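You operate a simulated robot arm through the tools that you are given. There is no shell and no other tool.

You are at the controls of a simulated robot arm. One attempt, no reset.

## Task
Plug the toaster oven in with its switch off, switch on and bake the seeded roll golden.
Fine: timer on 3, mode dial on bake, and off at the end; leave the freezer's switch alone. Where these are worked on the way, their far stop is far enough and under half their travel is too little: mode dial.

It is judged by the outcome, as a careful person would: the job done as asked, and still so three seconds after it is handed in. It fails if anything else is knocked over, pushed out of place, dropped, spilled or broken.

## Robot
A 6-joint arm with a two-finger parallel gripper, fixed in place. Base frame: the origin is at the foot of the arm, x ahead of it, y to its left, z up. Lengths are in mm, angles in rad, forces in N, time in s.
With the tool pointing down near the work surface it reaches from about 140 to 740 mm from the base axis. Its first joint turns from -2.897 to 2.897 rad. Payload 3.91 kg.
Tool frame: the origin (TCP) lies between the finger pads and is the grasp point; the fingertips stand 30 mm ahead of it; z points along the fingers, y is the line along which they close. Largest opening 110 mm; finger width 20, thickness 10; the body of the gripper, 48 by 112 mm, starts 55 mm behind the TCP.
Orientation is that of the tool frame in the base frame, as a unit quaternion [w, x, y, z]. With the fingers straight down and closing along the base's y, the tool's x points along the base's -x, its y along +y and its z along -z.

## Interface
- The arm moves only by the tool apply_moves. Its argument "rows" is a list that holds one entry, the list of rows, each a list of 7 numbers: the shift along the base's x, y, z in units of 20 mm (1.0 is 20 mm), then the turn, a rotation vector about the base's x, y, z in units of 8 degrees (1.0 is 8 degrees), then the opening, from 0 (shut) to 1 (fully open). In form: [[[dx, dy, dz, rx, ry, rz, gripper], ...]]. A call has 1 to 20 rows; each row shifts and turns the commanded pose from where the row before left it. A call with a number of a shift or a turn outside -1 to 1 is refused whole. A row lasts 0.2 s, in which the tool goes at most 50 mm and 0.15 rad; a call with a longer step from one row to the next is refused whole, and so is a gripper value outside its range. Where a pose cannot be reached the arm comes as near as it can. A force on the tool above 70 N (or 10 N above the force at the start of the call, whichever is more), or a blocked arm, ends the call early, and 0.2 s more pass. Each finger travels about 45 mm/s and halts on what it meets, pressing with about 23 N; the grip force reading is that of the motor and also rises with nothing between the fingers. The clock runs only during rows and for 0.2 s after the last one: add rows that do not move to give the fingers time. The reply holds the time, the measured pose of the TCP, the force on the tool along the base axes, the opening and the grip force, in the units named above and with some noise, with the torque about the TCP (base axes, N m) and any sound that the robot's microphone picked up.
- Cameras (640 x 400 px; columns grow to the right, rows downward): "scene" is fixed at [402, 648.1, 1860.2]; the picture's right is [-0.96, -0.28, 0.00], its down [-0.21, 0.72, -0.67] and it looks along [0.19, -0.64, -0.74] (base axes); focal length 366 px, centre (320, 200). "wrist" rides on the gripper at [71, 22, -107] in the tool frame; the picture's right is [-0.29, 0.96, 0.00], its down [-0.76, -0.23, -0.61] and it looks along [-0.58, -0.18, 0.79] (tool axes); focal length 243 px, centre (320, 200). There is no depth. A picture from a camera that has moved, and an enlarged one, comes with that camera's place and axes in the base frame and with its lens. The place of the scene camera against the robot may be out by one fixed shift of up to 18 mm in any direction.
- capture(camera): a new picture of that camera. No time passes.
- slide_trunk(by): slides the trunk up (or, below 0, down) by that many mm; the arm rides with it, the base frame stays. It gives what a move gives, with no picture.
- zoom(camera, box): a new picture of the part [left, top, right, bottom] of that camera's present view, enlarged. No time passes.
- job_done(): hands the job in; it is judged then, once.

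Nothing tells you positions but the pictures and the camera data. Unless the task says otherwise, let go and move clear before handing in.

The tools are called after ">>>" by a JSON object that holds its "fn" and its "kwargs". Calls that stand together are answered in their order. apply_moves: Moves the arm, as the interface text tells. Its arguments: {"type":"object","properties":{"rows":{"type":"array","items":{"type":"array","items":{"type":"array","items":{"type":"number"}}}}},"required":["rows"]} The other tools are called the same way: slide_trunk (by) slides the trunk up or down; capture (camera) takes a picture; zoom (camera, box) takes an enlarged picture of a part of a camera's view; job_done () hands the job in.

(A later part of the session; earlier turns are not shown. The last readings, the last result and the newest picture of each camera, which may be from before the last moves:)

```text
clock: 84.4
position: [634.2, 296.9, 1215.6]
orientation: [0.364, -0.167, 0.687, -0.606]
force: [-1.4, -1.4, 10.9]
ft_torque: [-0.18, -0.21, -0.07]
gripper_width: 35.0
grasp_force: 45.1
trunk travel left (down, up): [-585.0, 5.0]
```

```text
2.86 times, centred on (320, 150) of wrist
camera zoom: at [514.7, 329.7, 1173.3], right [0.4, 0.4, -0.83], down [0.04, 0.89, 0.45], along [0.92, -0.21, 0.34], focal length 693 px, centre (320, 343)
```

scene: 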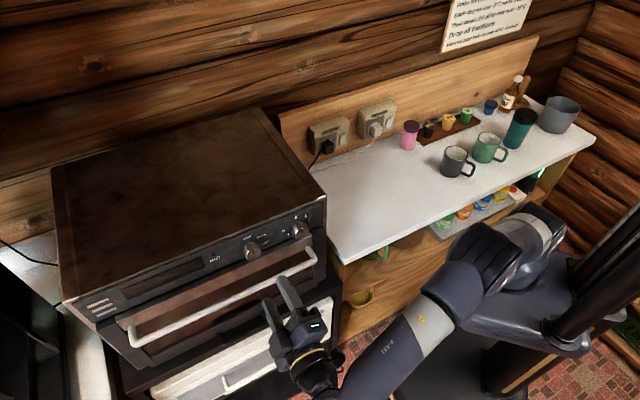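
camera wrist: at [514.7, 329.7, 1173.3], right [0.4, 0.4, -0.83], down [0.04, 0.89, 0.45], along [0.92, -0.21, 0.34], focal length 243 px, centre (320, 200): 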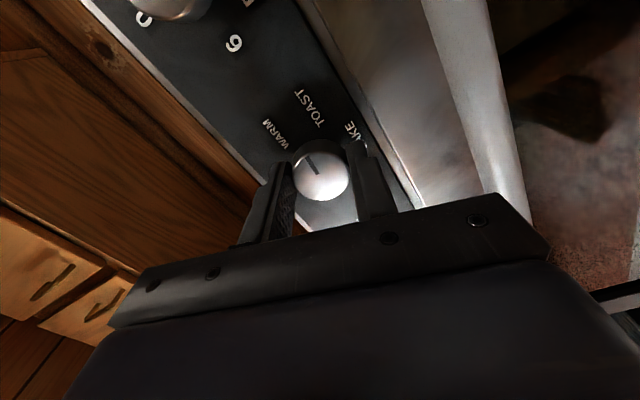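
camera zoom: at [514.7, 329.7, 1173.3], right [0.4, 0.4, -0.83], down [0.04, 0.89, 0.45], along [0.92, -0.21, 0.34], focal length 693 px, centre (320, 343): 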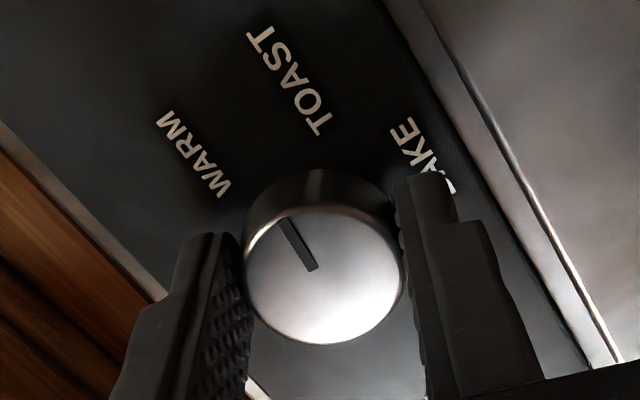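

The dial is at about 97°. From several views, the mode labels are spaced about 60° (OFF 0, WARM 60, TOAST 120, BAKE 180). I'll keep turning toward BAKE and check.

>>> {"fn": "apply_moves", "kwargs": {"rows": [[[0, 0, 0, 0.663, -0.662, 0, 0.1], [0, 0, 0, 0.663, -0.662, 0, 0.1], [0, 0, 0, 0.663, -0.662, 0, 0.1], [0, 0, 0, 0.663, -0.662, 0, 0.1], [0, 0, 0, 0.663, -0.662, 0, 0.1], [0, 0, 0, 0.663, -0.662, 0, 0.1], [0, 0, 0, 0, 0, 0, 0.1]]]}}

>>> {"fn": "zoom", "kwargs": {"camera": "wrist", "box": [250, 80, 390, 220]}}

>>> {"fn": "capture", "kwargs": {"camera": "wrist"}}

>>> {"fn": "capture", "kwargs": {"camera": "scene"}}

```text
clock: 86.0
position: [634.4, 297.7, 1213.7]
orientation: [0.567, 0.109, 0.7, -0.42]
force: [-2.5, -1.4, 4.9]
ft_torque: [-0.46, -0.42, 0.27]
gripper_width: 34.7
grasp_force: 44.8
trunk travel left (down, up): [-585.0, 5.0]
```

```text
2.86 times, centred on (320, 150) of wrist
camera zoom: at [548.8, 363.8, 1141.7], right [0.7, 0.69, -0.19], down [-0.32, 0.53, 0.78], along [0.64, -0.49, 0.59], focal length 693 px, centre (320, 343)
```

zoom: 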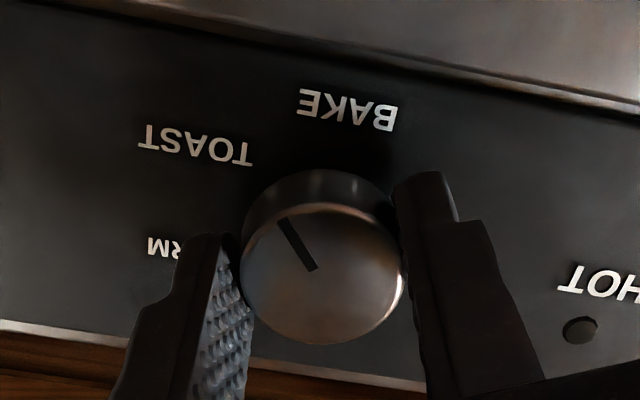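

```text
taken
camera wrist: at [548.8, 363.8, 1141.7], right [0.7, 0.69, -0.19], down [-0.32, 0.53, 0.78], along [0.64, -0.49, 0.59], focal length 243 px, centre (320, 200)
```

wrist: 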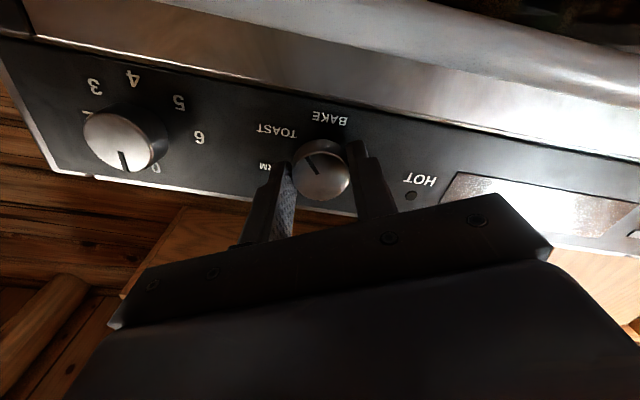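

```text
taken
```

scene: 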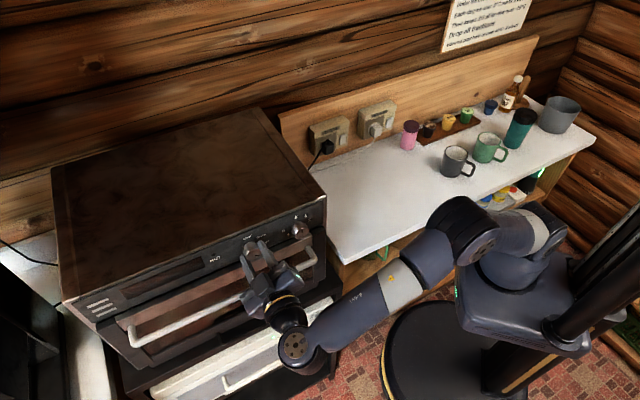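

BAKE is straight down at 180°, and the pointer is at about 143°. I'll turn the last 36°.

>>> {"fn": "apply_moves", "kwargs": {"rows": [[[0, 0, 0, 0.645, -0.644, 0, 0.1], [0, 0, 0, 0.645, -0.644, 0, 0.1], [0, 0, 0, 0.645, -0.644, 0, 0.1], [0, 0, 0, 0.645, -0.644, 0, 0.1], [0, 0, 0, 0.645, -0.644, 0, 0.1], [0, 0, 0, 0, 0, 0, 0.1]]]}}

>>> {"fn": "zoom", "kwargs": {"camera": "wrist", "box": [250, 80, 390, 220]}}

```text
clock: 87.4
position: [634.9, 298.8, 1214.3]
orientation: [0.67, 0.321, 0.633, -0.218]
force: [1.5, 2.3, 2.5]
ft_torque: [-0.45, -0.44, -0.04]
gripper_width: 35.1
grasp_force: 44.9
trunk travel left (down, up): [-585.0, 5.0]
```

```text
2.86 times, centred on (320, 150) of wrist
camera zoom: at [581.6, 396.8, 1147.7], right [0.64, 0.64, 0.43], down [-0.67, 0.18, 0.72], along [0.38, -0.75, 0.54], focal length 693 px, centre (320, 343)
```

zoom: 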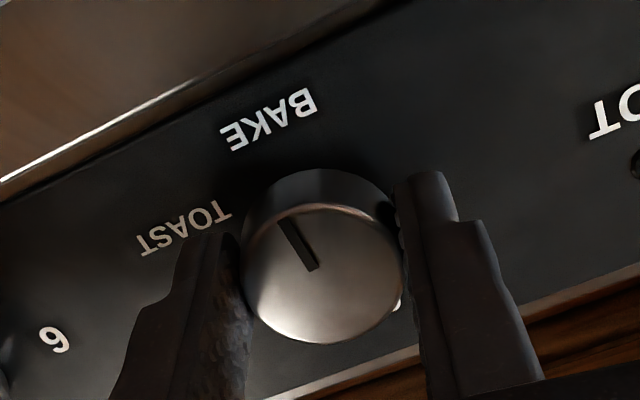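

The pointer is on BAKE. I'll release, back out, and look at the oven before setting the timer.

>>> {"fn": "apply_moves", "kwargs": {"rows": [[[0, 0, 0, 0, 0, 0, 0.3], [0, 0, 0, 0, 0, 0, 0.5], [0, 0, 0, 0, 0, 0, 0.5], [-0.5, 0.51, 0, 0, 0, 0, 0.5], [-0.65, 0.66, 0, 0, 0, 0, 0.5], [-0.65, 0.66, 0, 0, 0, 0, 0.5], [-0.65, 0.66, 0, 0, 0, 0, 0.5], [-0.65, 0.66, 0, 0, 0, 0, 0.5], [-0.65, 0.66, 0, 0, 0, 0, 0.5], [0, 0, 0, 0, 0, 0, 0.5]]]}}

>>> {"fn": "zoom", "kwargs": {"camera": "scene", "box": [100, 200, 340, 350]}}

>>> {"fn": "capture", "kwargs": {"camera": "wrist"}}

```text
clock: 89.6
position: [559.2, 373.2, 1214.3]
orientation: [0.67, 0.32, 0.633, -0.22]
force: [0.2, 0.4, -0.7]
ft_torque: [0.02, 0.03, 0.01]
gripper_width: 55.0
grasp_force: 0.0
trunk travel left (down, up): [-585.0, 5.0]
```

```text
2.67 times, centred on (220, 275) of scene
camera zoom: at [402.0, 648.1, 1860.2], right [-0.96, -0.28, 0.0], down [-0.21, 0.72, -0.67], along [0.19, -0.64, -0.74], focal length 976 px, centre (587, 0)
```

zoom: 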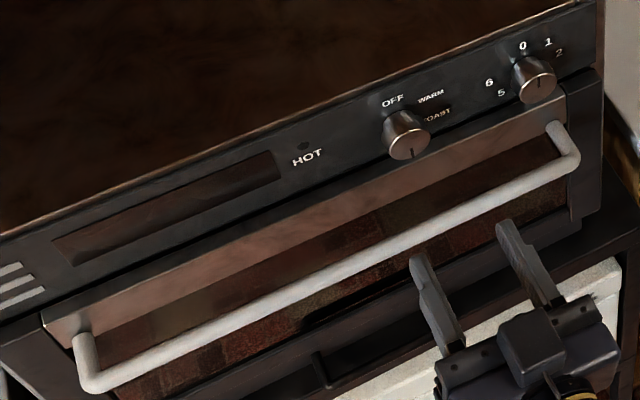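

```text
taken
camera wrist: at [505.4, 471.9, 1147.1], right [0.64, 0.64, 0.43], down [-0.67, 0.18, 0.72], along [0.38, -0.75, 0.54], focal length 243 px, centre (320, 200)
```

wrist: 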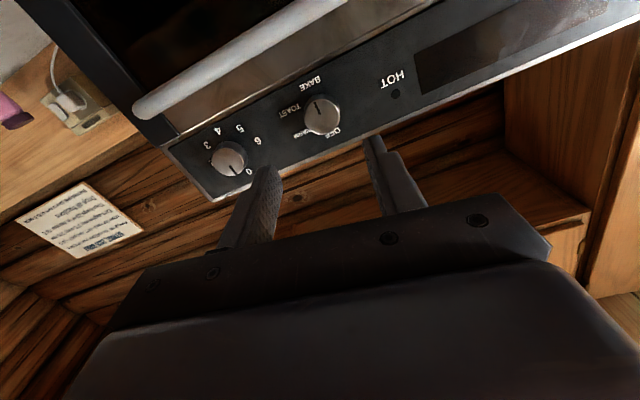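

Mode is on BAKE. Now I'll roll back counter-clockwise while moving across to the timer dial, looking around on the way.

>>> {"fn": "apply_moves", "kwargs": {"rows": [[[0, 0, 0, -0.66, 0.672, 0, 0.5], [0, 0, 0, -0.66, 0.672, 0, 0.5], [0, 0, 0, -0.66, 0.672, 0, 0.5], [0, 0, 0, -0.66, 0.672, 0, 0.5], [0, 0, 0, -0.66, 0.672, 0, 0.5], [0, 0, 0, -0.66, 0.672, 0, 0.5], [0, 0, 0, -0.66, 0.672, 0, 0.5], [0, 0, 0, -0.66, 0.672, 0, 0.5], [0, 0, 0, -0.66, 0.672, 0, 0.5], [0, 0, 0, -0.66, 0.672, 0, 0.5], [0, 0, 0, -0.66, 0.672, 0, 0.5], [0, 0, 0, -0.66, 0.672, 0, 0.5], [0, 0, 0, -0.66, 0.672, 0, 0.5], [0, 0, 0, -0.66, 0.672, 0, 0.5], [0, 0, 0, -0.66, 0.672, 0, 0.5], [0, 0, 0, -0.66, 0.672, 0, 0.5], [0, 0, 0, -0.66, 0.672, 0, 0.5], [0, 0, 0, 0, 0, 0, 0.5]]]}}

>>> {"fn": "capture", "kwargs": {"camera": "wrist"}}

```text
clock: 93.4
position: [561.2, 374.0, 1214.5]
orientation: [-0.088, 0.423, -0.568, 0.7]
force: [-0.9, -0.2, 0.1]
ft_torque: [-0.01, 0.0, 0.0]
gripper_width: 55.0
grasp_force: 0.0
trunk travel left (down, up): [-585.0, 5.0]
```

```text
taken
camera wrist: at [433.8, 400.1, 1230.7], right [-0.16, -0.15, -0.98], down [0.14, 0.98, -0.17], along [0.98, -0.16, -0.14], focal length 243 px, centre (320, 200)
```

wrist: 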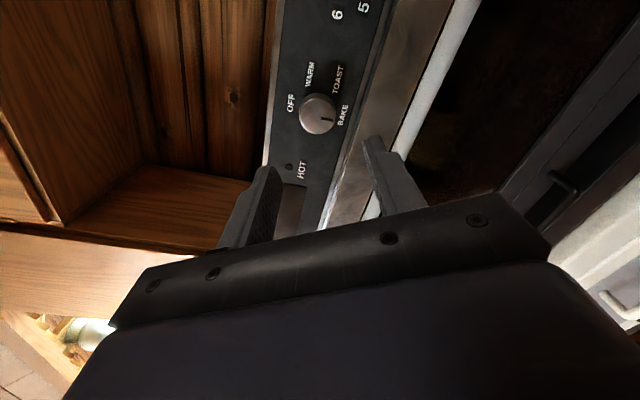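

The window is less reflective from here, so I'll zoom into it.

>>> {"fn": "zoom", "kwargs": {"camera": "wrist", "box": [400, 0, 640, 200]}}

>>> {"fn": "zoom", "kwargs": {"camera": "wrist", "box": [0, 280, 140, 400]}}

```text
2.00 times, centred on (520, 100) of wrist
camera zoom: at [433.8, 400.1, 1230.7], right [-0.16, -0.15, -0.98], down [0.14, 0.98, -0.17], along [0.98, -0.16, -0.14], focal length 485 px, centre (-80, 400)
```

zoom: 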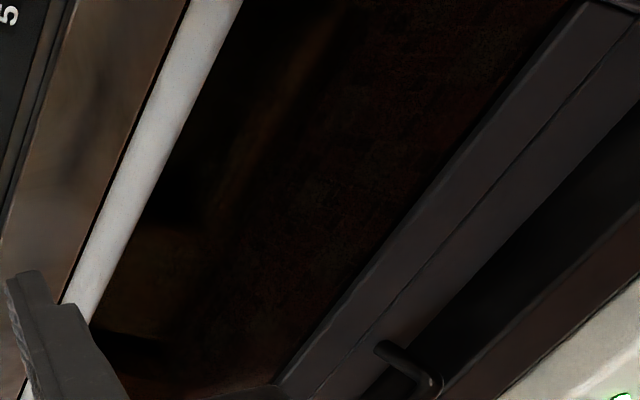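

```text
3.33 times, centred on (70, 340) of wrist
camera zoom: at [433.8, 400.1, 1230.7], right [-0.16, -0.15, -0.98], down [0.14, 0.98, -0.17], along [0.98, -0.16, -0.14], focal length 809 px, centre (1153, -267)
```

zoom: 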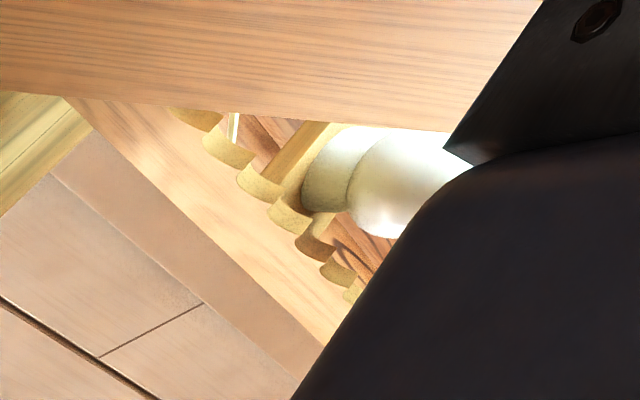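

The interior stays dark, so nothing can be told yet. I'll go on to the timer: finish the pre-roll and move in front of its knob.

>>> {"fn": "apply_moves", "kwargs": {"rows": [[[-0.67, -0.595, 0, -0.656, 0.67, 0, 0.5], [-0.67, -0.595, 0, -0.656, 0.67, 0, 0.5], [-0.67, -0.595, 0, -0.656, 0.67, 0, 0.5], [-0.67, -0.595, 0, -0.656, 0.67, 0, 0.5], [-0.67, -0.595, 0, -0.656, 0.67, 0, 0.5], [-0.67, -0.595, 0.05, -0.656, 0.67, 0, 0.5], [0, 0, 0, 0, 0, 0, 0.5]]]}}

>>> {"fn": "capture", "kwargs": {"camera": "wrist"}}

```text
clock: 95.0
position: [478.0, 301.1, 1216.4]
orientation: [0.188, 0.606, -0.361, 0.684]
force: [0.3, 0.5, 0.3]
ft_torque: [-0.02, -0.02, 0.05]
gripper_width: 55.1
grasp_force: 0.1
trunk travel left (down, up): [-585.0, 5.0]
```

```text
taken
camera wrist: at [375.8, 350.8, 1278.0], right [-0.61, -0.59, -0.53], down [-0.11, 0.73, -0.67], along [0.79, -0.35, -0.51], focal length 243 px, centre (320, 200)
```

wrist: 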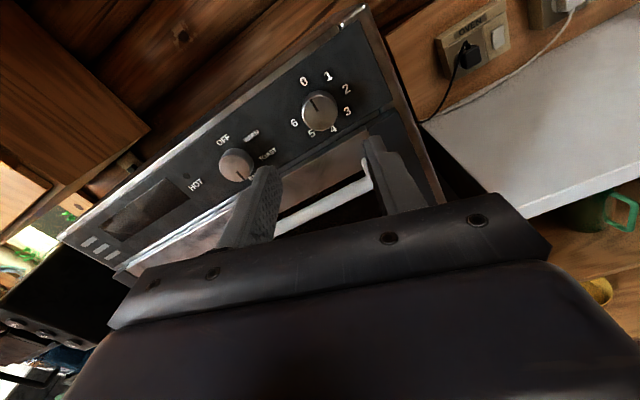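

>>> {"fn": "apply_moves", "kwargs": {"rows": [[[0.68, -0.56, 0, 0, 0, 0.09, 0.5], [0.616, -0.629, 0, 0, 0, 0, 0.5], [0.616, -0.629, 0, 0, 0, 0, 0.5], [0.616, -0.629, 0, 0, 0, 0, 0.5], [0.616, -0.629, 0, 0, 0, 0, 0.5], [0, 0, 0, 0, 0, 0, 0.5]]]}}

>>> {"fn": "zoom", "kwargs": {"camera": "wrist", "box": [240, 90, 400, 220]}}

>>> {"fn": "zoom", "kwargs": {"camera": "scene", "box": [240, 200, 340, 262]}}

```text
clock: 96.4
position: [543.3, 240.3, 1216.4]
orientation: [0.183, 0.608, -0.358, 0.685]
force: [-0.2, -1.1, 0.0]
ft_torque: [-0.04, 0.02, -0.01]
gripper_width: 54.8
grasp_force: 0.1
trunk travel left (down, up): [-585.0, 5.0]
```

```text
3.08 times, centred on (320, 155) of wrist
camera zoom: at [438.9, 288.0, 1278.3], right [-0.6, -0.59, -0.54], down [-0.12, 0.73, -0.67], along [0.79, -0.34, -0.51], focal length 746 px, centre (320, 338)
```

zoom: 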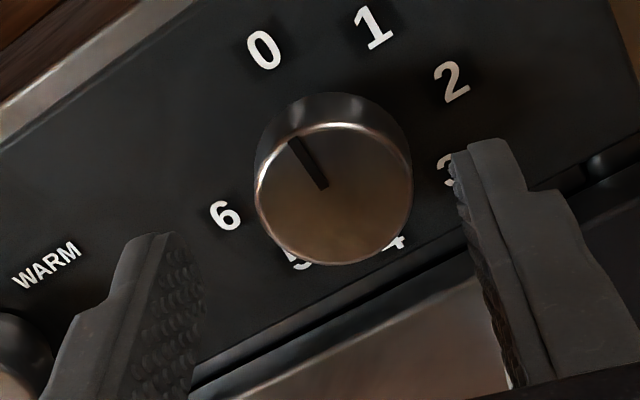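

```text
6.40 times, centred on (290, 231) of scene
camera zoom: at [402.0, 648.1, 1860.2], right [-0.96, -0.28, 0.0], down [-0.21, 0.72, -0.67], along [0.19, -0.64, -0.74], focal length 2341 px, centre (512, 2)
```

zoom: 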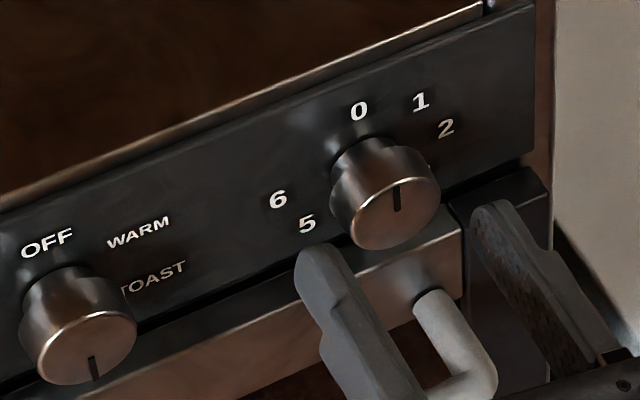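

>>> {"fn": "apply_moves", "kwargs": {"rows": [[[-0.118, -0.115, 0, 0, 0, 0, 0.5], [0.29, -0.297, 0, 0, 0, 0, 0.5], [0.29, -0.297, 0, 0, 0, 0, 0.5], [0.29, -0.297, 0, 0, 0, 0, 0.5], [0, 0, 0, 0, 0, 0, 0.35], [0, 0, 0, 0, 0, 0, 0.25], [0, 0, 0, 0, 0, 0, 0.1], [0, 0, 0, 0, 0, 0, 0.1]]]}}

>>> {"fn": "capture", "kwargs": {"camera": "wrist"}}

```text
clock: 98.2
position: [557.0, 221.7, 1213.9]
orientation: [0.183, 0.608, -0.357, 0.685]
force: [-2.2, -0.9, -2.0]
ft_torque: [0.09, 0.08, -0.03]
gripper_width: 34.7
grasp_force: 45.4
trunk travel left (down, up): [-585.0, 5.0]
```

```text
taken
camera wrist: at [453.7, 269.0, 1277.0], right [-0.6, -0.59, -0.54], down [-0.12, 0.73, -0.67], along [0.79, -0.34, -0.51], focal length 243 px, centre (320, 200)
```

wrist: 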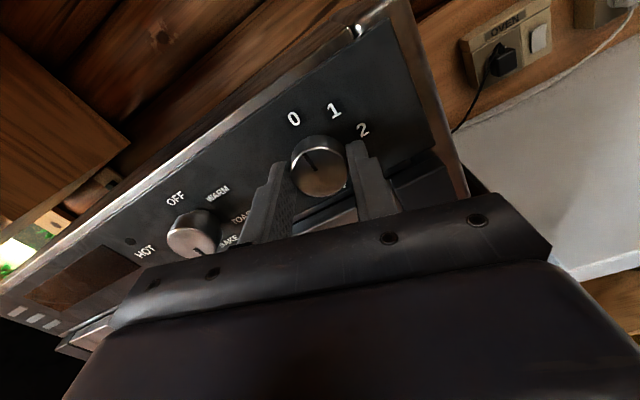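

A clean, centred grip on the timer with negligible force. Turning clockwise toward 3.

>>> {"fn": "apply_moves", "kwargs": {"rows": [[[0, 0, 0, 0.656, -0.669, 0, 0.1], [0, 0, 0, 0.656, -0.669, 0, 0.1], [0, 0, 0, 0.656, -0.669, 0, 0.1], [0, 0, 0, 0.656, -0.669, 0, 0.1], [0, 0, 0, 0.656, -0.669, 0, 0.1], [0, 0, 0, 0.656, -0.669, 0, 0.1], [0, 0, 0, 0.656, -0.669, 0, 0.1], [0, 0, 0, 0.656, -0.669, 0, 0.1], [0, 0, 0, 0.656, -0.669, 0, 0.1]]]}}

>>> {"fn": "capture", "kwargs": {"camera": "wrist"}}

```text
clock: 100.2
position: [558.7, 221.2, 1215.6]
orientation: [-0.227, 0.304, -0.636, 0.672]
force: [1.2, 3.5, 1.1]
ft_torque: [0.15, 0.18, 0.97]
gripper_width: 35.0
grasp_force: 44.6
trunk travel left (down, up): [-585.0, 5.0]
```

```text
taken
camera wrist: at [430.8, 246.4, 1202.1], right [0.13, 0.12, -0.98], down [0.14, 0.98, 0.14], along [0.98, -0.15, 0.11], focal length 243 px, centre (320, 200)
```

wrist: 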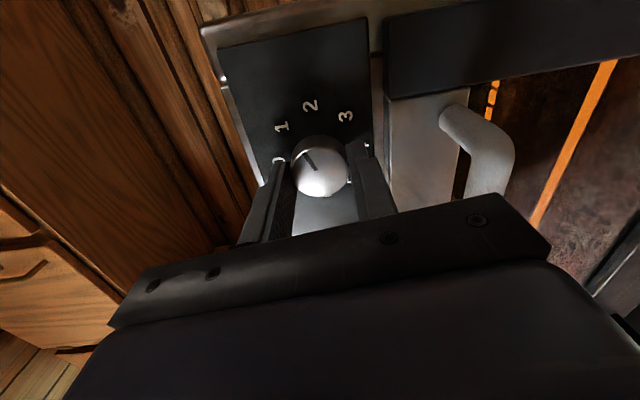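

The heating elements now glow through the window, so the oven is powered and baking. I'll turn the remaining 67° to 3.

>>> {"fn": "apply_moves", "kwargs": {"rows": [[[0, 0, 0, 0.656, -0.669, 0, 0.1], [0, 0, 0, 0.656, -0.669, 0, 0.1], [0, 0, 0, 0.656, -0.669, 0, 0.1], [0, 0, 0, 0.656, -0.669, 0, 0.1], [0, 0, 0, 0.656, -0.669, 0, 0.1], [0, 0, 0, 0.656, -0.669, 0, 0.1], [0, 0, 0, 0.656, -0.669, 0, 0.1], [0, 0, 0, 0.656, -0.669, 0, 0.1], [0, 0, 0, 0.656, -0.669, 0, 0.1]]]}}

>>> {"fn": "zoom", "kwargs": {"camera": "wrist", "box": [240, 80, 400, 220]}}

>>> {"fn": "capture", "kwargs": {"camera": "scene"}}

```text
clock: 102.2
position: [557.9, 220.6, 1216.4]
orientation: [0.56, 0.102, 0.7, -0.43]
force: [7.5, 4.4, 18.5]
ft_torque: [0.04, 0.12, -0.15]
gripper_width: 35.0
grasp_force: 44.9
trunk travel left (down, up): [-585.0, 5.0]
```

```text
2.86 times, centred on (320, 150) of wrist
camera zoom: at [471.3, 286.3, 1143.8], right [0.7, 0.68, -0.22], down [-0.3, 0.55, 0.78], along [0.65, -0.48, 0.59], focal length 693 px, centre (320, 343)
```

zoom: 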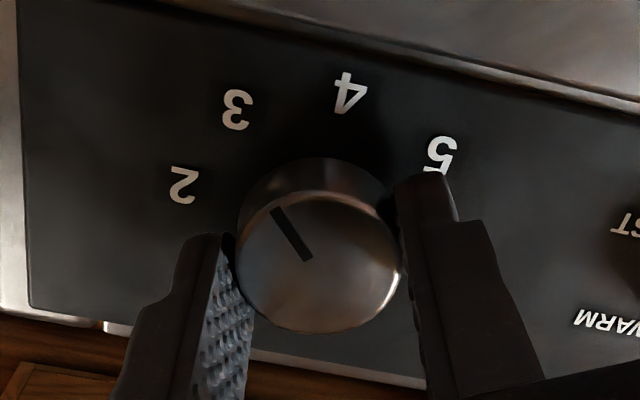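

```text
taken
```

scene: 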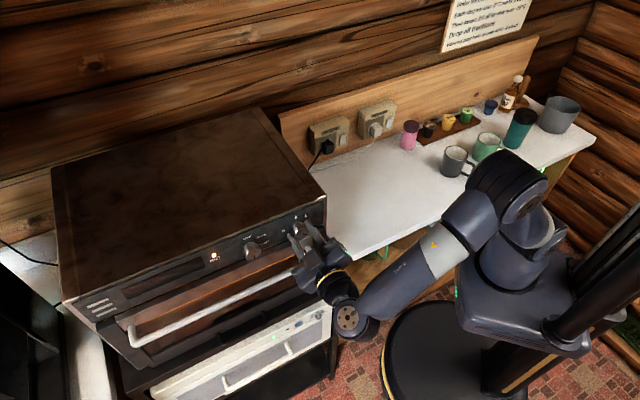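

The timer pointer is on 3 and the HOT lamp is lit. I'll let go and back out, then watch the oven.

>>> {"fn": "apply_moves", "kwargs": {"rows": [[[0, 0, 0, 0, 0, 0, 0.3], [0, 0, 0, 0, 0, 0, 0.5], [0, 0, 0, 0, 0, 0, 0.5], [-0.5, 0.51, 0, 0, 0, 0, 0.5], [-0.65, 0.66, 0, 0, 0, 0, 0.5], [-0.65, 0.66, 0, 0, 0, 0, 0.5], [-0.65, 0.66, 0, 0, 0, 0, 0.5], [0, 0, 0, 0, 0, 0, 0.5]]]}}

>>> {"fn": "capture", "kwargs": {"camera": "wrist"}}

>>> {"fn": "zoom", "kwargs": {"camera": "scene", "box": [100, 200, 340, 350]}}

```text
clock: 104.0
position: [507.5, 270.7, 1215.1]
orientation: [0.558, 0.1, 0.701, -0.433]
force: [1.0, 0.0, 0.2]
ft_torque: [0.0, 0.02, 0.02]
gripper_width: 55.0
grasp_force: 0.0
trunk travel left (down, up): [-585.0, 5.0]
```

```text
taken
camera wrist: at [421.8, 335.6, 1142.6], right [0.7, 0.68, -0.22], down [-0.3, 0.56, 0.78], along [0.65, -0.48, 0.59], focal length 243 px, centre (320, 200)
```

wrist: 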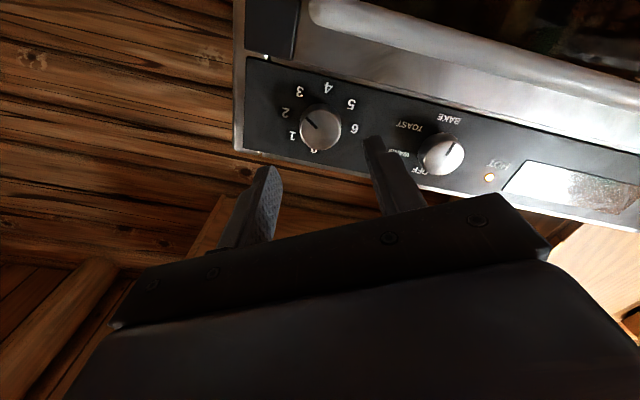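

```text
2.67 times, centred on (220, 275) of scene
camera zoom: at [402.0, 648.1, 1860.2], right [-0.96, -0.28, 0.0], down [-0.21, 0.72, -0.67], along [0.19, -0.64, -0.74], focal length 976 px, centre (587, 0)
```

zoom: 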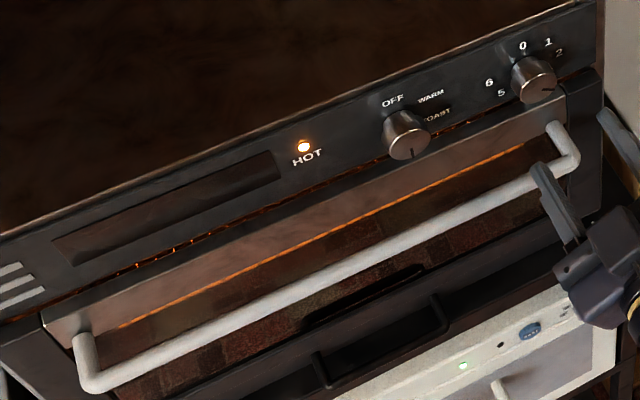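

>>> {"fn": "zoom", "kwargs": {"camera": "wrist", "box": [260, 60, 500, 210]}}

```text
2.67 times, centred on (380, 135) of wrist
camera zoom: at [421.8, 335.6, 1142.6], right [0.7, 0.68, -0.22], down [-0.3, 0.56, 0.78], along [0.65, -0.48, 0.59], focal length 647 px, centre (160, 373)
```

zoom: 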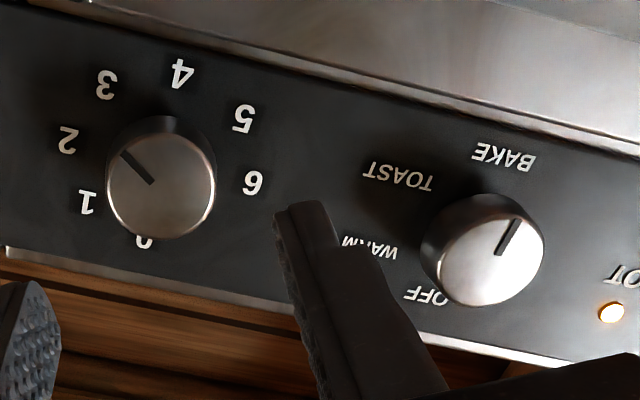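

The timer is counting down at roughly 7° per second. While it runs I'll look at the window for the roll.

>>> {"fn": "zoom", "kwargs": {"camera": "scene", "box": [120, 240, 330, 372]}}

>>> {"fn": "apply_moves", "kwargs": {"rows": [[[-0.1, 0.1, -1.0, 0, 0, 0, 0.5], [-0.1, 0.1, -1.0, 0, 0, 0, 0.5], [-0.1, 0.1, -1.0, 0, 0, 0, 0.5], [-0.1, 0.1, -1.0, 0, 0, 0, 0.5], [-0.1, 0.1, -1.0, 0, 0, 0, 0.5]]]}}

>>> {"fn": "capture", "kwargs": {"camera": "wrist"}}

```text
3.03 times, centred on (225, 306) of scene
camera zoom: at [402.0, 648.1, 1860.2], right [-0.96, -0.28, 0.0], down [-0.21, 0.72, -0.67], along [0.19, -0.64, -0.74], focal length 1108 px, centre (608, -121)
```

zoom: 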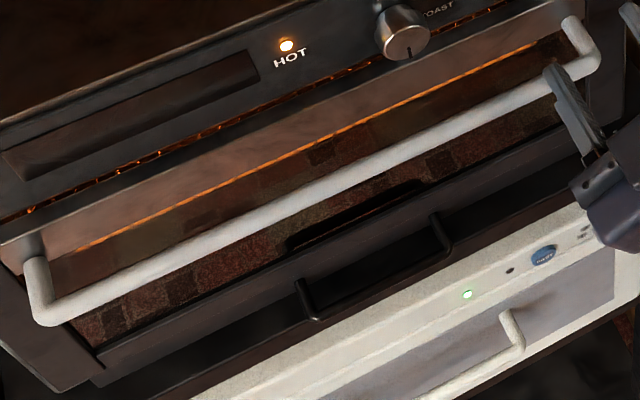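

```text
clock: 105.2
position: [500.3, 281.1, 1113.8]
orientation: [0.559, 0.1, 0.701, -0.431]
force: [-0.7, 1.0, 0.8]
ft_torque: [-0.01, 0.0, 0.03]
gripper_width: 54.9
grasp_force: 0.0
trunk travel left (down, up): [-585.0, 5.0]
```

```text
taken
camera wrist: at [413.1, 345.9, 1041.9], right [0.7, 0.68, -0.22], down [-0.3, 0.56, 0.78], along [0.65, -0.48, 0.59], focal length 243 px, centre (320, 200)
```

wrist: 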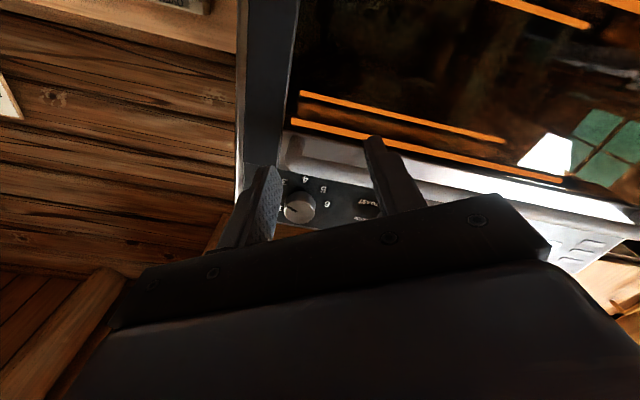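

>>> {"fn": "zoom", "kwargs": {"camera": "wrist", "box": [280, 0, 640, 200]}}

>>> {"fn": "apply_moves", "kwargs": {"rows": [[[0.3, 0.7, -0.3, -0.656, 0.669, 0, 0.5], [0.3, 0.7, -0.3, -0.656, 0.669, 0, 0.5], [0.3, 0.7, -0.3, -0.656, 0.669, 0, 0.5], [0.3, 0.7, 0, -0.656, 0.669, 0, 0.5], [0.3, 0.7, 0, -0.656, 0.669, 0, 0.5]]]}}

>>> {"fn": "capture", "kwargs": {"camera": "wrist"}}

```text
1.78 times, centred on (460, 100) of wrist
camera zoom: at [413.1, 345.9, 1041.9], right [0.7, 0.68, -0.22], down [-0.3, 0.56, 0.78], along [0.65, -0.48, 0.59], focal length 431 px, centre (71, 378)
```

zoom: 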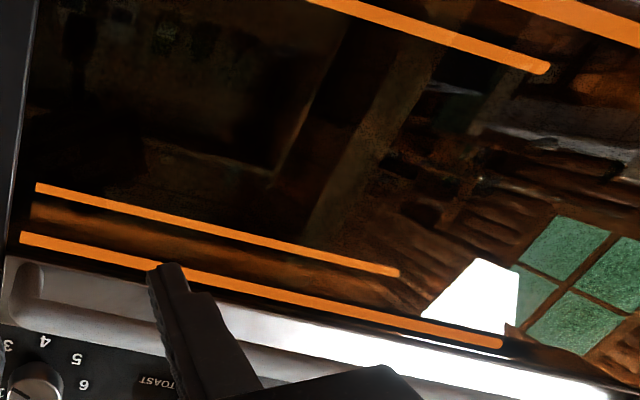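

```text
clock: 106.4
position: [530.0, 351.6, 1096.6]
orientation: [0.39, -0.132, 0.695, -0.59]
force: [0.3, 1.1, 1.2]
ft_torque: [-0.02, -0.02, 0.0]
gripper_width: 55.1
grasp_force: 0.0
trunk travel left (down, up): [-585.0, 5.0]
```

```text
taken
camera wrist: at [414.2, 387.8, 1049.1], right [0.46, 0.44, -0.77], down [0.01, 0.86, 0.51], along [0.89, -0.24, 0.39], focal length 243 px, centre (320, 200)
```

wrist: 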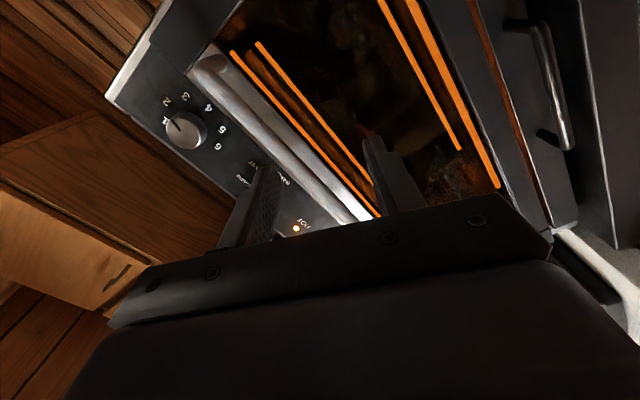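

>>> {"fn": "zoom", "kwargs": {"camera": "wrist", "box": [240, 20, 480, 220]}}

>>> {"fn": "zoom", "kwargs": {"camera": "wrist", "box": [140, 70, 240, 170]}}

>>> {"fn": "apply_moves", "kwargs": {"rows": [[[0.4, 0.5, 0.3, -0.656, 0.669, 0, 0.5], [0.4, 0.5, 0.5, -0.656, 0.669, 0, 0.5], [0.4, 0.5, 0.5, -0.656, 0.669, 0, 0.5], [0.4, 0.5, 0.5, -0.656, 0.669, 0, 0.5], [0.4, 0.5, 0.5, -0.656, 0.669, 0, 0.5]]]}}

>>> {"fn": "capture", "kwargs": {"camera": "wrist"}}

```text
2.00 times, centred on (360, 120) of wrist
camera zoom: at [414.2, 387.8, 1049.1], right [0.46, 0.44, -0.77], down [0.01, 0.86, 0.51], along [0.89, -0.24, 0.39], focal length 485 px, centre (240, 360)
```

zoom: 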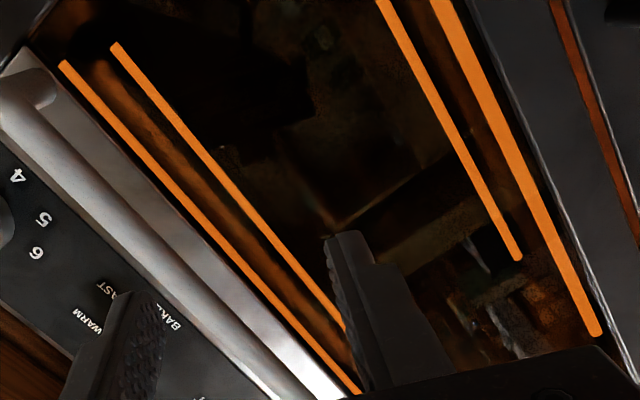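

```text
4.00 times, centred on (190, 120) of wrist
camera zoom: at [414.2, 387.8, 1049.1], right [0.46, 0.44, -0.77], down [0.01, 0.86, 0.51], along [0.89, -0.24, 0.39], focal length 970 px, centre (840, 520)
```

zoom: 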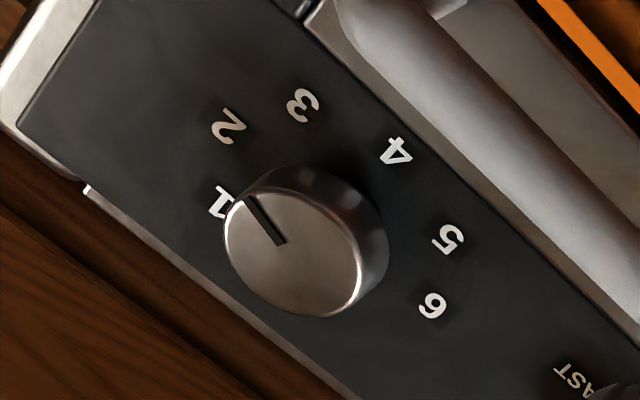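

```text
clock: 107.6
position: [570.6, 401.3, 1142.1]
orientation: [-0.182, 0.347, -0.614, 0.685]
force: [0.1, -0.4, 0.2]
ft_torque: [-0.01, -0.01, -0.03]
gripper_width: 54.9
grasp_force: 0.0
trunk travel left (down, up): [-585.0, 5.0]
```

```text
taken
camera wrist: at [442.2, 425.4, 1138.8], right [0.03, 0.02, -1.0], down [0.14, 0.99, 0.03], along [0.99, -0.15, 0.03], focal length 243 px, centre (320, 200)
```

wrist: 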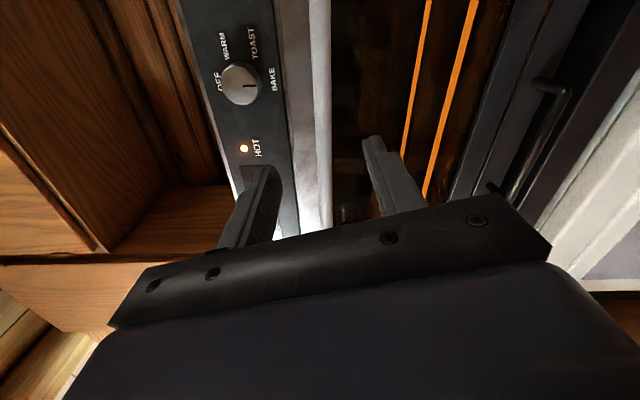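

The timer runs down at about 11° per second. I'll swing the camera to look further along the inside of the oven.

>>> {"fn": "apply_moves", "kwargs": {"rows": [[[-0.6, -0.2, 0, 0, 0, 0.95, 0.5], [-0.6, -0.2, 0, 0, 0, 0.95, 0.5], [-0.6, -0.2, 0, 0, 0, 0.95, 0.5], [-0.6, -0.2, 0, 0, 0, 0.95, 0.5], [-0.6, -0.2, 0, 0, 0, 0.95, 0.5]]]}}

>>> {"fn": "capture", "kwargs": {"camera": "wrist"}}

>>> {"fn": "zoom", "kwargs": {"camera": "wrist", "box": [260, 0, 520, 240]}}

```text
clock: 108.8
position: [507.9, 380.1, 1143.4]
orientation: [-0.396, 0.528, -0.468, 0.587]
force: [-0.1, -0.1, -0.3]
ft_torque: [0.01, 0.02, 0.0]
gripper_width: 55.1
grasp_force: 0.1
trunk travel left (down, up): [-585.0, 5.0]
```

```text
taken
camera wrist: at [392.6, 320.3, 1139.0], right [0.01, 0.04, -1.0], down [-0.5, 0.87, 0.03], along [0.87, 0.5, 0.03], focal length 243 px, centre (320, 200)
```

wrist: 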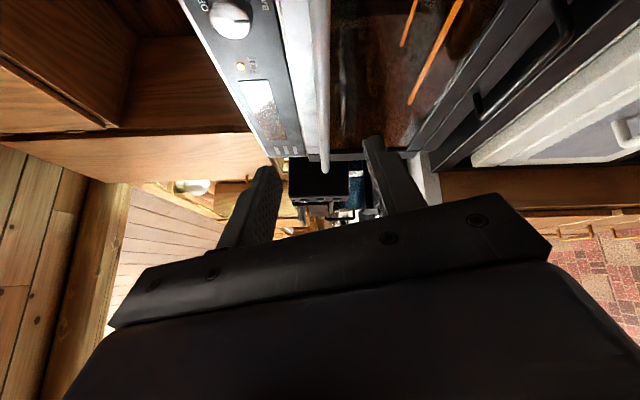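

```text
1.67 times, centred on (390, 120) of wrist
camera zoom: at [392.6, 320.3, 1139.0], right [0.01, 0.04, -1.0], down [-0.5, 0.87, 0.03], along [0.87, 0.5, 0.03], focal length 404 px, centre (203, 333)
```

zoom: 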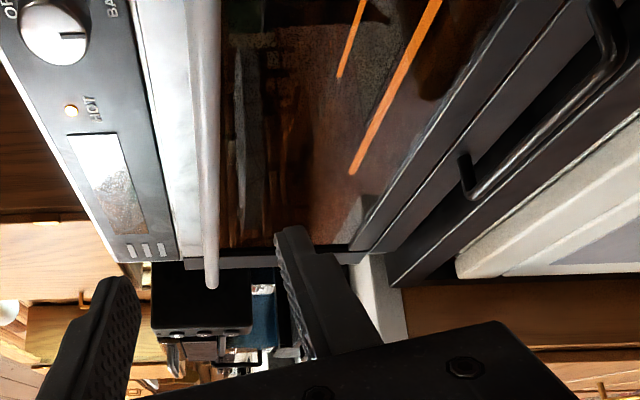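

>>> {"fn": "zoom", "kwargs": {"camera": "wrist", "box": [380, 0, 540, 110]}}

>>> {"fn": "apply_moves", "kwargs": {"rows": [[[0.3, 0.5, 0, 0, 0, -0.95, 0.5], [0.3, 0.5, 0, 0, 0, -0.95, 0.5], [0.3, 0.5, 0, 0, 0, -0.95, 0.5]]]}}

>>> {"fn": "capture", "kwargs": {"camera": "wrist"}}

```text
3.64 times, centred on (460, 55) of wrist
camera zoom: at [392.6, 320.3, 1139.0], right [0.01, 0.04, -1.0], down [-0.5, 0.87, 0.03], along [0.87, 0.5, 0.03], focal length 882 px, centre (-189, 727)
```

zoom: 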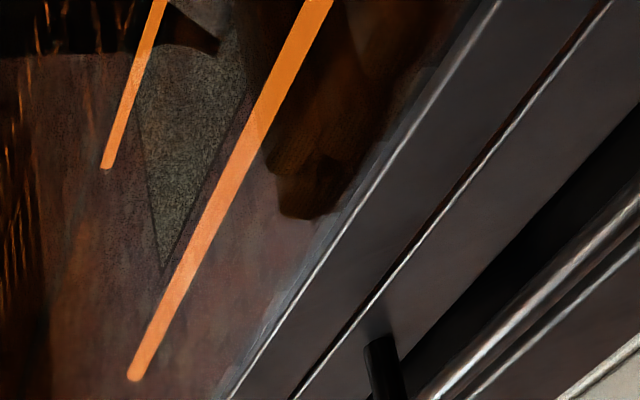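

```text
clock: 109.6
position: [526.9, 411.1, 1143.5]
orientation: [-0.27, 0.424, -0.565, 0.655]
force: [-0.2, -0.2, -0.9]
ft_torque: [0.0, 0.01, -0.01]
gripper_width: 55.2
grasp_force: 0.1
trunk travel left (down, up): [-585.0, 5.0]
```

```text
taken
camera wrist: at [396.7, 401.2, 1139.4], right [0.02, 0.03, -1.0], down [-0.12, 0.99, 0.03], along [0.99, 0.12, 0.03], focal length 243 px, centre (320, 200)
```

wrist: 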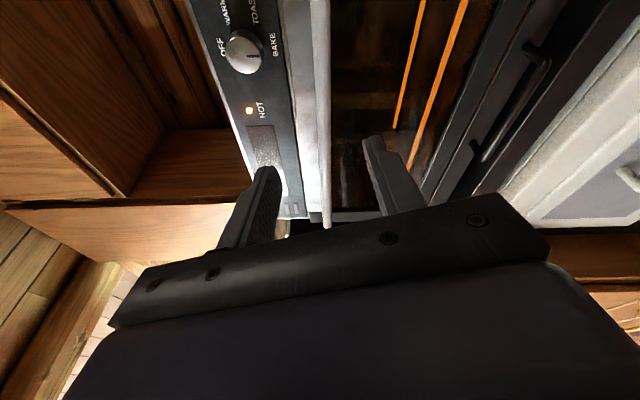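

>>> {"fn": "zoom", "kwargs": {"camera": "wrist", "box": [320, 0, 480, 200]}}

>>> {"fn": "apply_moves", "kwargs": {"rows": [[[0.2, 0.3, -0.5, 0, 0, -0.95, 0.5], [0.2, 0.3, -0.5, 0, 0, -0.95, 0.5], [0.2, 0.3, -0.5, 0, 0, -0.5, 0.5]]]}}

>>> {"fn": "capture", "kwargs": {"camera": "wrist"}}

>>> {"fn": "zoom", "kwargs": {"camera": "wrist", "box": [320, 0, 480, 200]}}

```text
2.00 times, centred on (400, 100) of wrist
camera zoom: at [396.7, 401.2, 1139.4], right [0.02, 0.03, -1.0], down [-0.12, 0.99, 0.03], along [0.99, 0.12, 0.03], focal length 485 px, centre (160, 400)
```

zoom: 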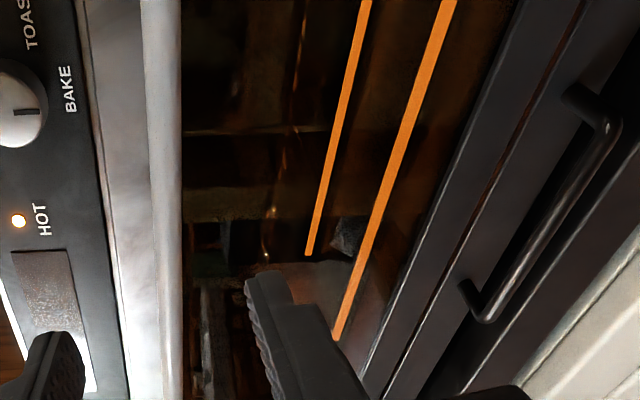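

```text
clock: 110.4
position: [538.0, 429.0, 1112.5]
orientation: [-0.157, 0.324, -0.628, 0.69]
force: [0.4, -0.4, 0.0]
ft_torque: [0.01, -0.01, 0.0]
gripper_width: 55.4
grasp_force: 0.0
trunk travel left (down, up): [-585.0, 5.0]
```

```text
taken
camera wrist: at [412.4, 462.2, 1109.6], right [0.03, 0.02, -1.0], down [0.21, 0.98, 0.03], along [0.98, -0.22, 0.03], focal length 243 px, centre (320, 200)
```

wrist: 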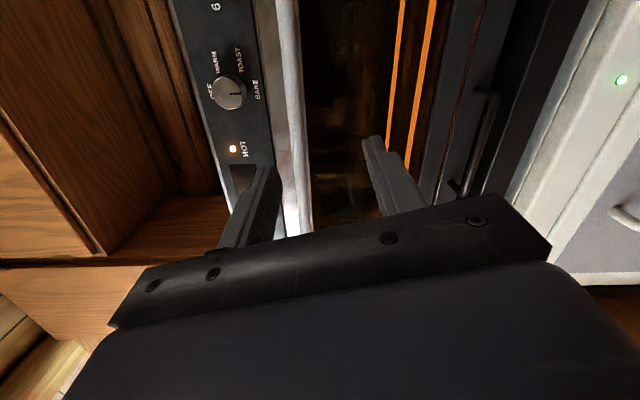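

```text
2.00 times, centred on (400, 100) of wrist
camera zoom: at [412.4, 462.2, 1109.6], right [0.03, 0.02, -1.0], down [0.21, 0.98, 0.03], along [0.98, -0.22, 0.03], focal length 485 px, centre (160, 400)
```

zoom: 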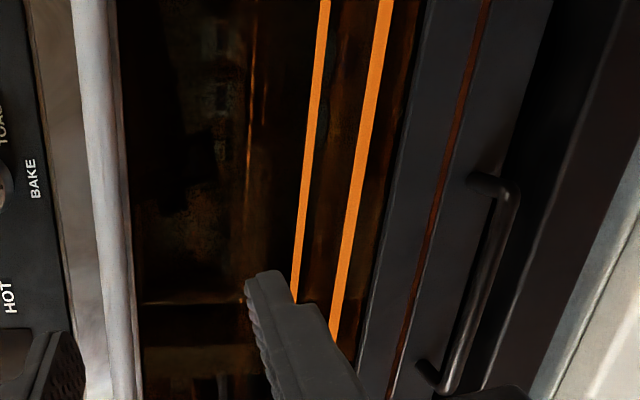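

>>> {"fn": "zoom", "kwargs": {"camera": "wrist", "box": [295, 110, 395, 235]}}

>>> {"fn": "apply_moves", "kwargs": {"rows": [[[0.1, 0.1, -0.2, 0, 0, 0, 1], [0.1, 0.1, -0.2, 0, 0, 0, 1], [0.1, 0.1, 0, 0, 0, 0, 1], [0, 0, 0, 0, 0, 0, 1]]]}}

>>> {"fn": "capture", "kwargs": {"camera": "wrist"}}

>>> {"fn": "zoom", "kwargs": {"camera": "wrist", "box": [295, 60, 425, 235]}}

>>> {"fn": "zoom", "kwargs": {"camera": "scene", "box": [100, 200, 340, 350]}}

```text
3.20 times, centred on (345, 172) of wrist
camera zoom: at [412.4, 462.2, 1109.6], right [0.03, 0.02, -1.0], down [0.21, 0.98, 0.03], along [0.98, -0.22, 0.03], focal length 776 px, centre (240, 288)
```

zoom: 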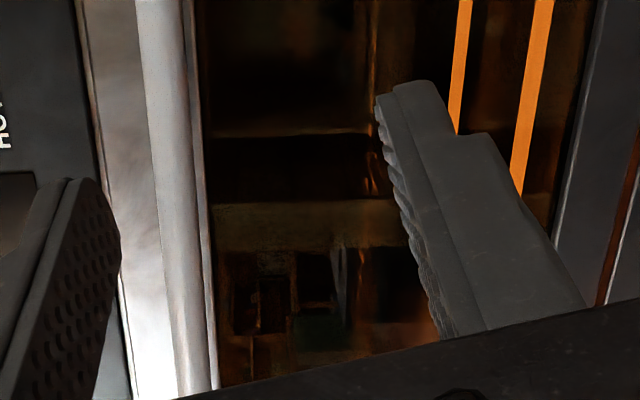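

```text
clock: 111.4
position: [544.5, 434.1, 1105.1]
orientation: [-0.158, 0.324, -0.627, 0.691]
force: [0.2, -0.1, -0.8]
ft_torque: [-0.03, 0.05, -0.03]
gripper_width: 110.2
grasp_force: 0.2
trunk travel left (down, up): [-585.0, 5.0]
```

```text
taken
camera wrist: at [419.0, 468.0, 1101.8], right [0.03, 0.02, -1.0], down [0.21, 0.98, 0.03], along [0.98, -0.21, 0.03], focal length 243 px, centre (320, 200)
```

wrist: 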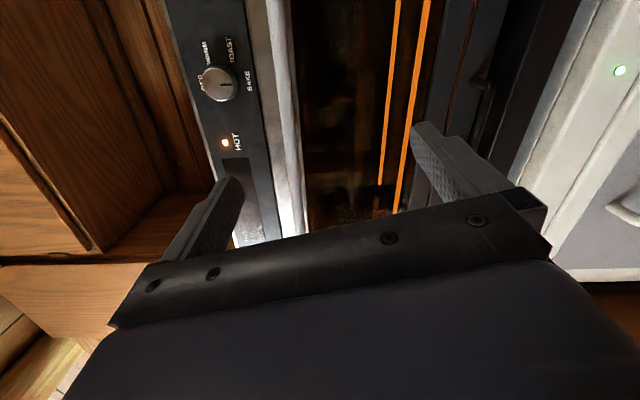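

```text
2.29 times, centred on (360, 148) of wrist
camera zoom: at [419.0, 468.0, 1101.8], right [0.03, 0.02, -1.0], down [0.21, 0.98, 0.03], along [0.98, -0.21, 0.03], focal length 555 px, centre (229, 320)
```

zoom: 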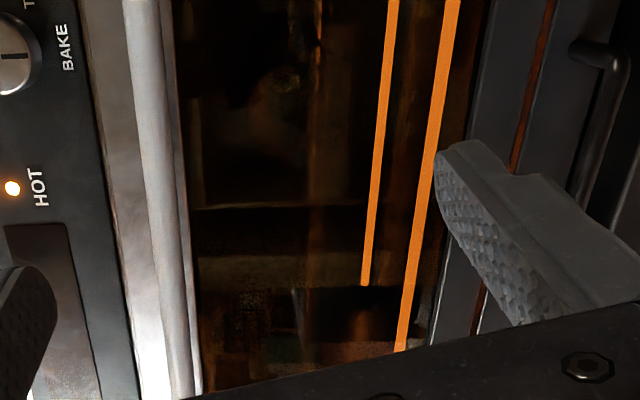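

```text
2.67 times, centred on (220, 275) of scene
camera zoom: at [402.0, 648.1, 1860.2], right [-0.96, -0.28, 0.0], down [-0.21, 0.72, -0.67], along [0.19, -0.64, -0.74], focal length 976 px, centre (587, 0)
```

zoom: 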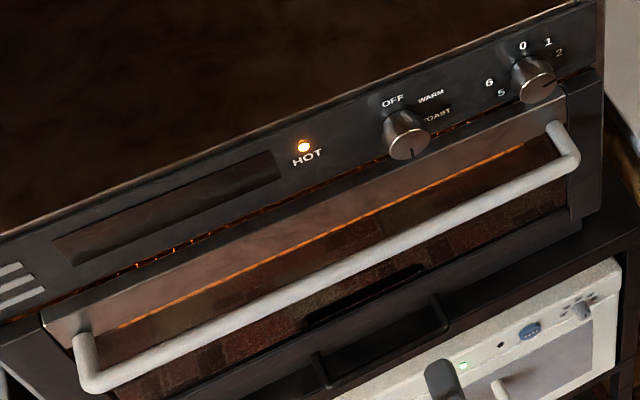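

>>> {"fn": "zoom", "kwargs": {"camera": "wrist", "box": [300, 0, 380, 60]}}

>>> {"fn": "zoom", "kwargs": {"camera": "wrist", "box": [300, 60, 380, 130]}}

>>> {"fn": "zoom", "kwargs": {"camera": "scene", "box": [240, 200, 340, 262]}}

```text
6.67 times, centred on (340, 30) of wrist
camera zoom: at [419.0, 468.0, 1101.8], right [0.03, 0.02, -1.0], down [0.21, 0.98, 0.03], along [0.98, -0.21, 0.03], focal length 1618 px, centre (187, 1333)
```

zoom: 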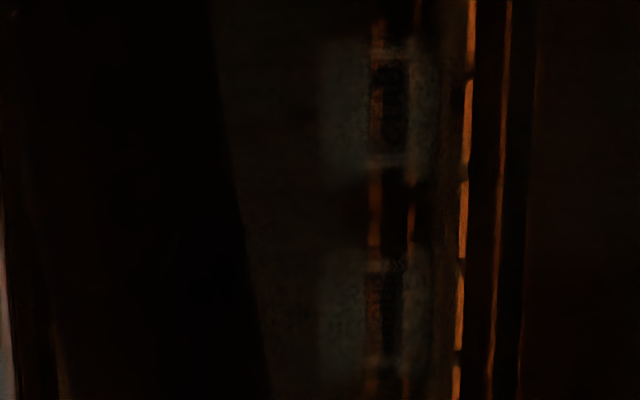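

```text
5.71 times, centred on (340, 95) of wrist
camera zoom: at [419.0, 468.0, 1101.8], right [0.03, 0.02, -1.0], down [0.21, 0.98, 0.03], along [0.98, -0.21, 0.03], focal length 1386 px, centre (206, 800)
```

zoom: 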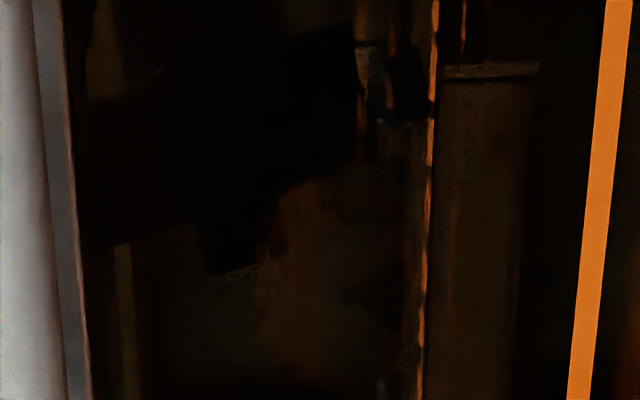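

```text
6.40 times, centred on (290, 231) of scene
camera zoom: at [402.0, 648.1, 1860.2], right [-0.96, -0.28, 0.0], down [-0.21, 0.72, -0.67], along [0.19, -0.64, -0.74], focal length 2341 px, centre (512, 2)
```

zoom: 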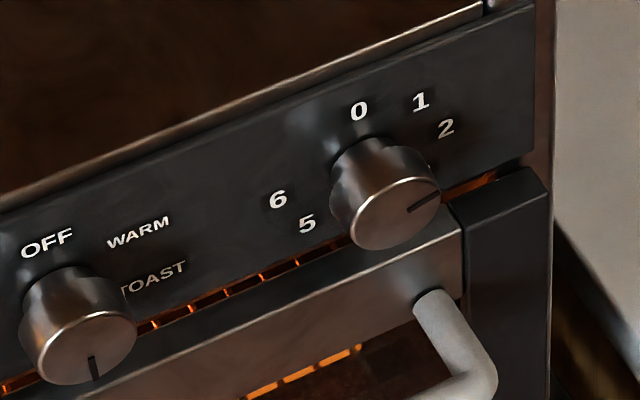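

I can't make out the roll in the dark interior, but the oven is heating and the timer is at about 70° and falling. I'll get ready to turn the mode dial off: roll the tool clockwise and stand off in front of that knob.

>>> {"fn": "apply_moves", "kwargs": {"rows": [[[0.046, -0.2, 0.4, 0.656, -0.669, 0.04, 0.8], [0.046, -0.2, 0.4, 0.656, -0.669, 0.04, 0.5], [0.046, -0.2, 0.4, 0.656, -0.669, 0.04, 0.5], [0.046, -0.2, 0.4, 0.656, -0.669, 0.04, 0.5], [0.046, -0.2, 0.4, 0.656, -0.669, 0.04, 0.5], [0.046, -0.2, 0.4, 0.656, -0.669, 0.04, 0.5], [0.046, -0.2, 0.4, 0.656, -0.669, 0.04, 0.5], [0.046, -0.2, 0.4, 0.656, -0.669, 0.04, 0.5], [0.046, -0.2, 0.4, 0.656, -0.669, 0.04, 0.5], [0.046, -0.2, 0.4, 0.656, -0.669, 0.04, 0.5], [0.046, -0.2, 0.4, 0.656, -0.669, 0.04, 0.5], [0.046, -0.2, 0.4, 0.656, -0.669, 0.04, 0.5], [0.046, -0.2, 0.4, 0.656, -0.669, 0.04, 0.5], [0.046, -0.2, 0.4, 0.656, -0.669, 0.04, 0.5]]]}}

>>> {"fn": "capture", "kwargs": {"camera": "wrist"}}

>>> {"fn": "zoom", "kwargs": {"camera": "scene", "box": [100, 200, 340, 350]}}

```text
clock: 114.4
position: [556.0, 379.7, 1217.0]
orientation: [0.654, 0.261, 0.664, -0.25]
force: [0.4, -0.2, -0.4]
ft_torque: [0.0, -0.04, 0.01]
gripper_width: 55.0
grasp_force: 0.1
trunk travel left (down, up): [-585.0, 5.0]
```

```text
taken
camera wrist: at [491.3, 467.6, 1147.5], right [0.65, 0.7, 0.3], down [-0.6, 0.22, 0.77], along [0.47, -0.68, 0.57], focal length 243 px, centre (320, 200)
```

wrist: 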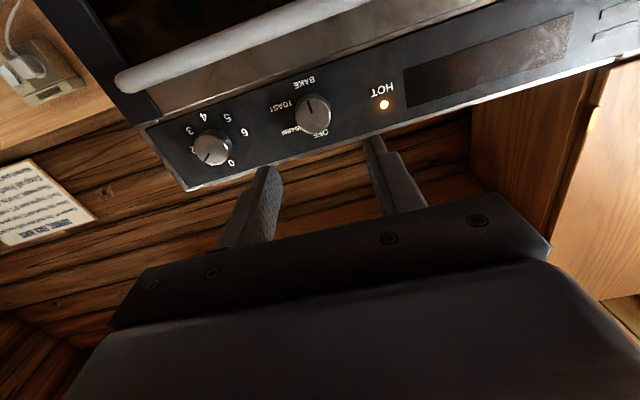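

```text
2.67 times, centred on (220, 275) of scene
camera zoom: at [402.0, 648.1, 1860.2], right [-0.96, -0.28, 0.0], down [-0.21, 0.72, -0.67], along [0.19, -0.64, -0.74], focal length 976 px, centre (587, 0)
```

zoom: 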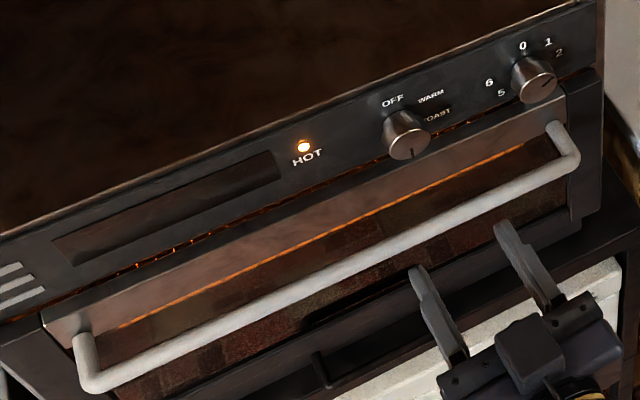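

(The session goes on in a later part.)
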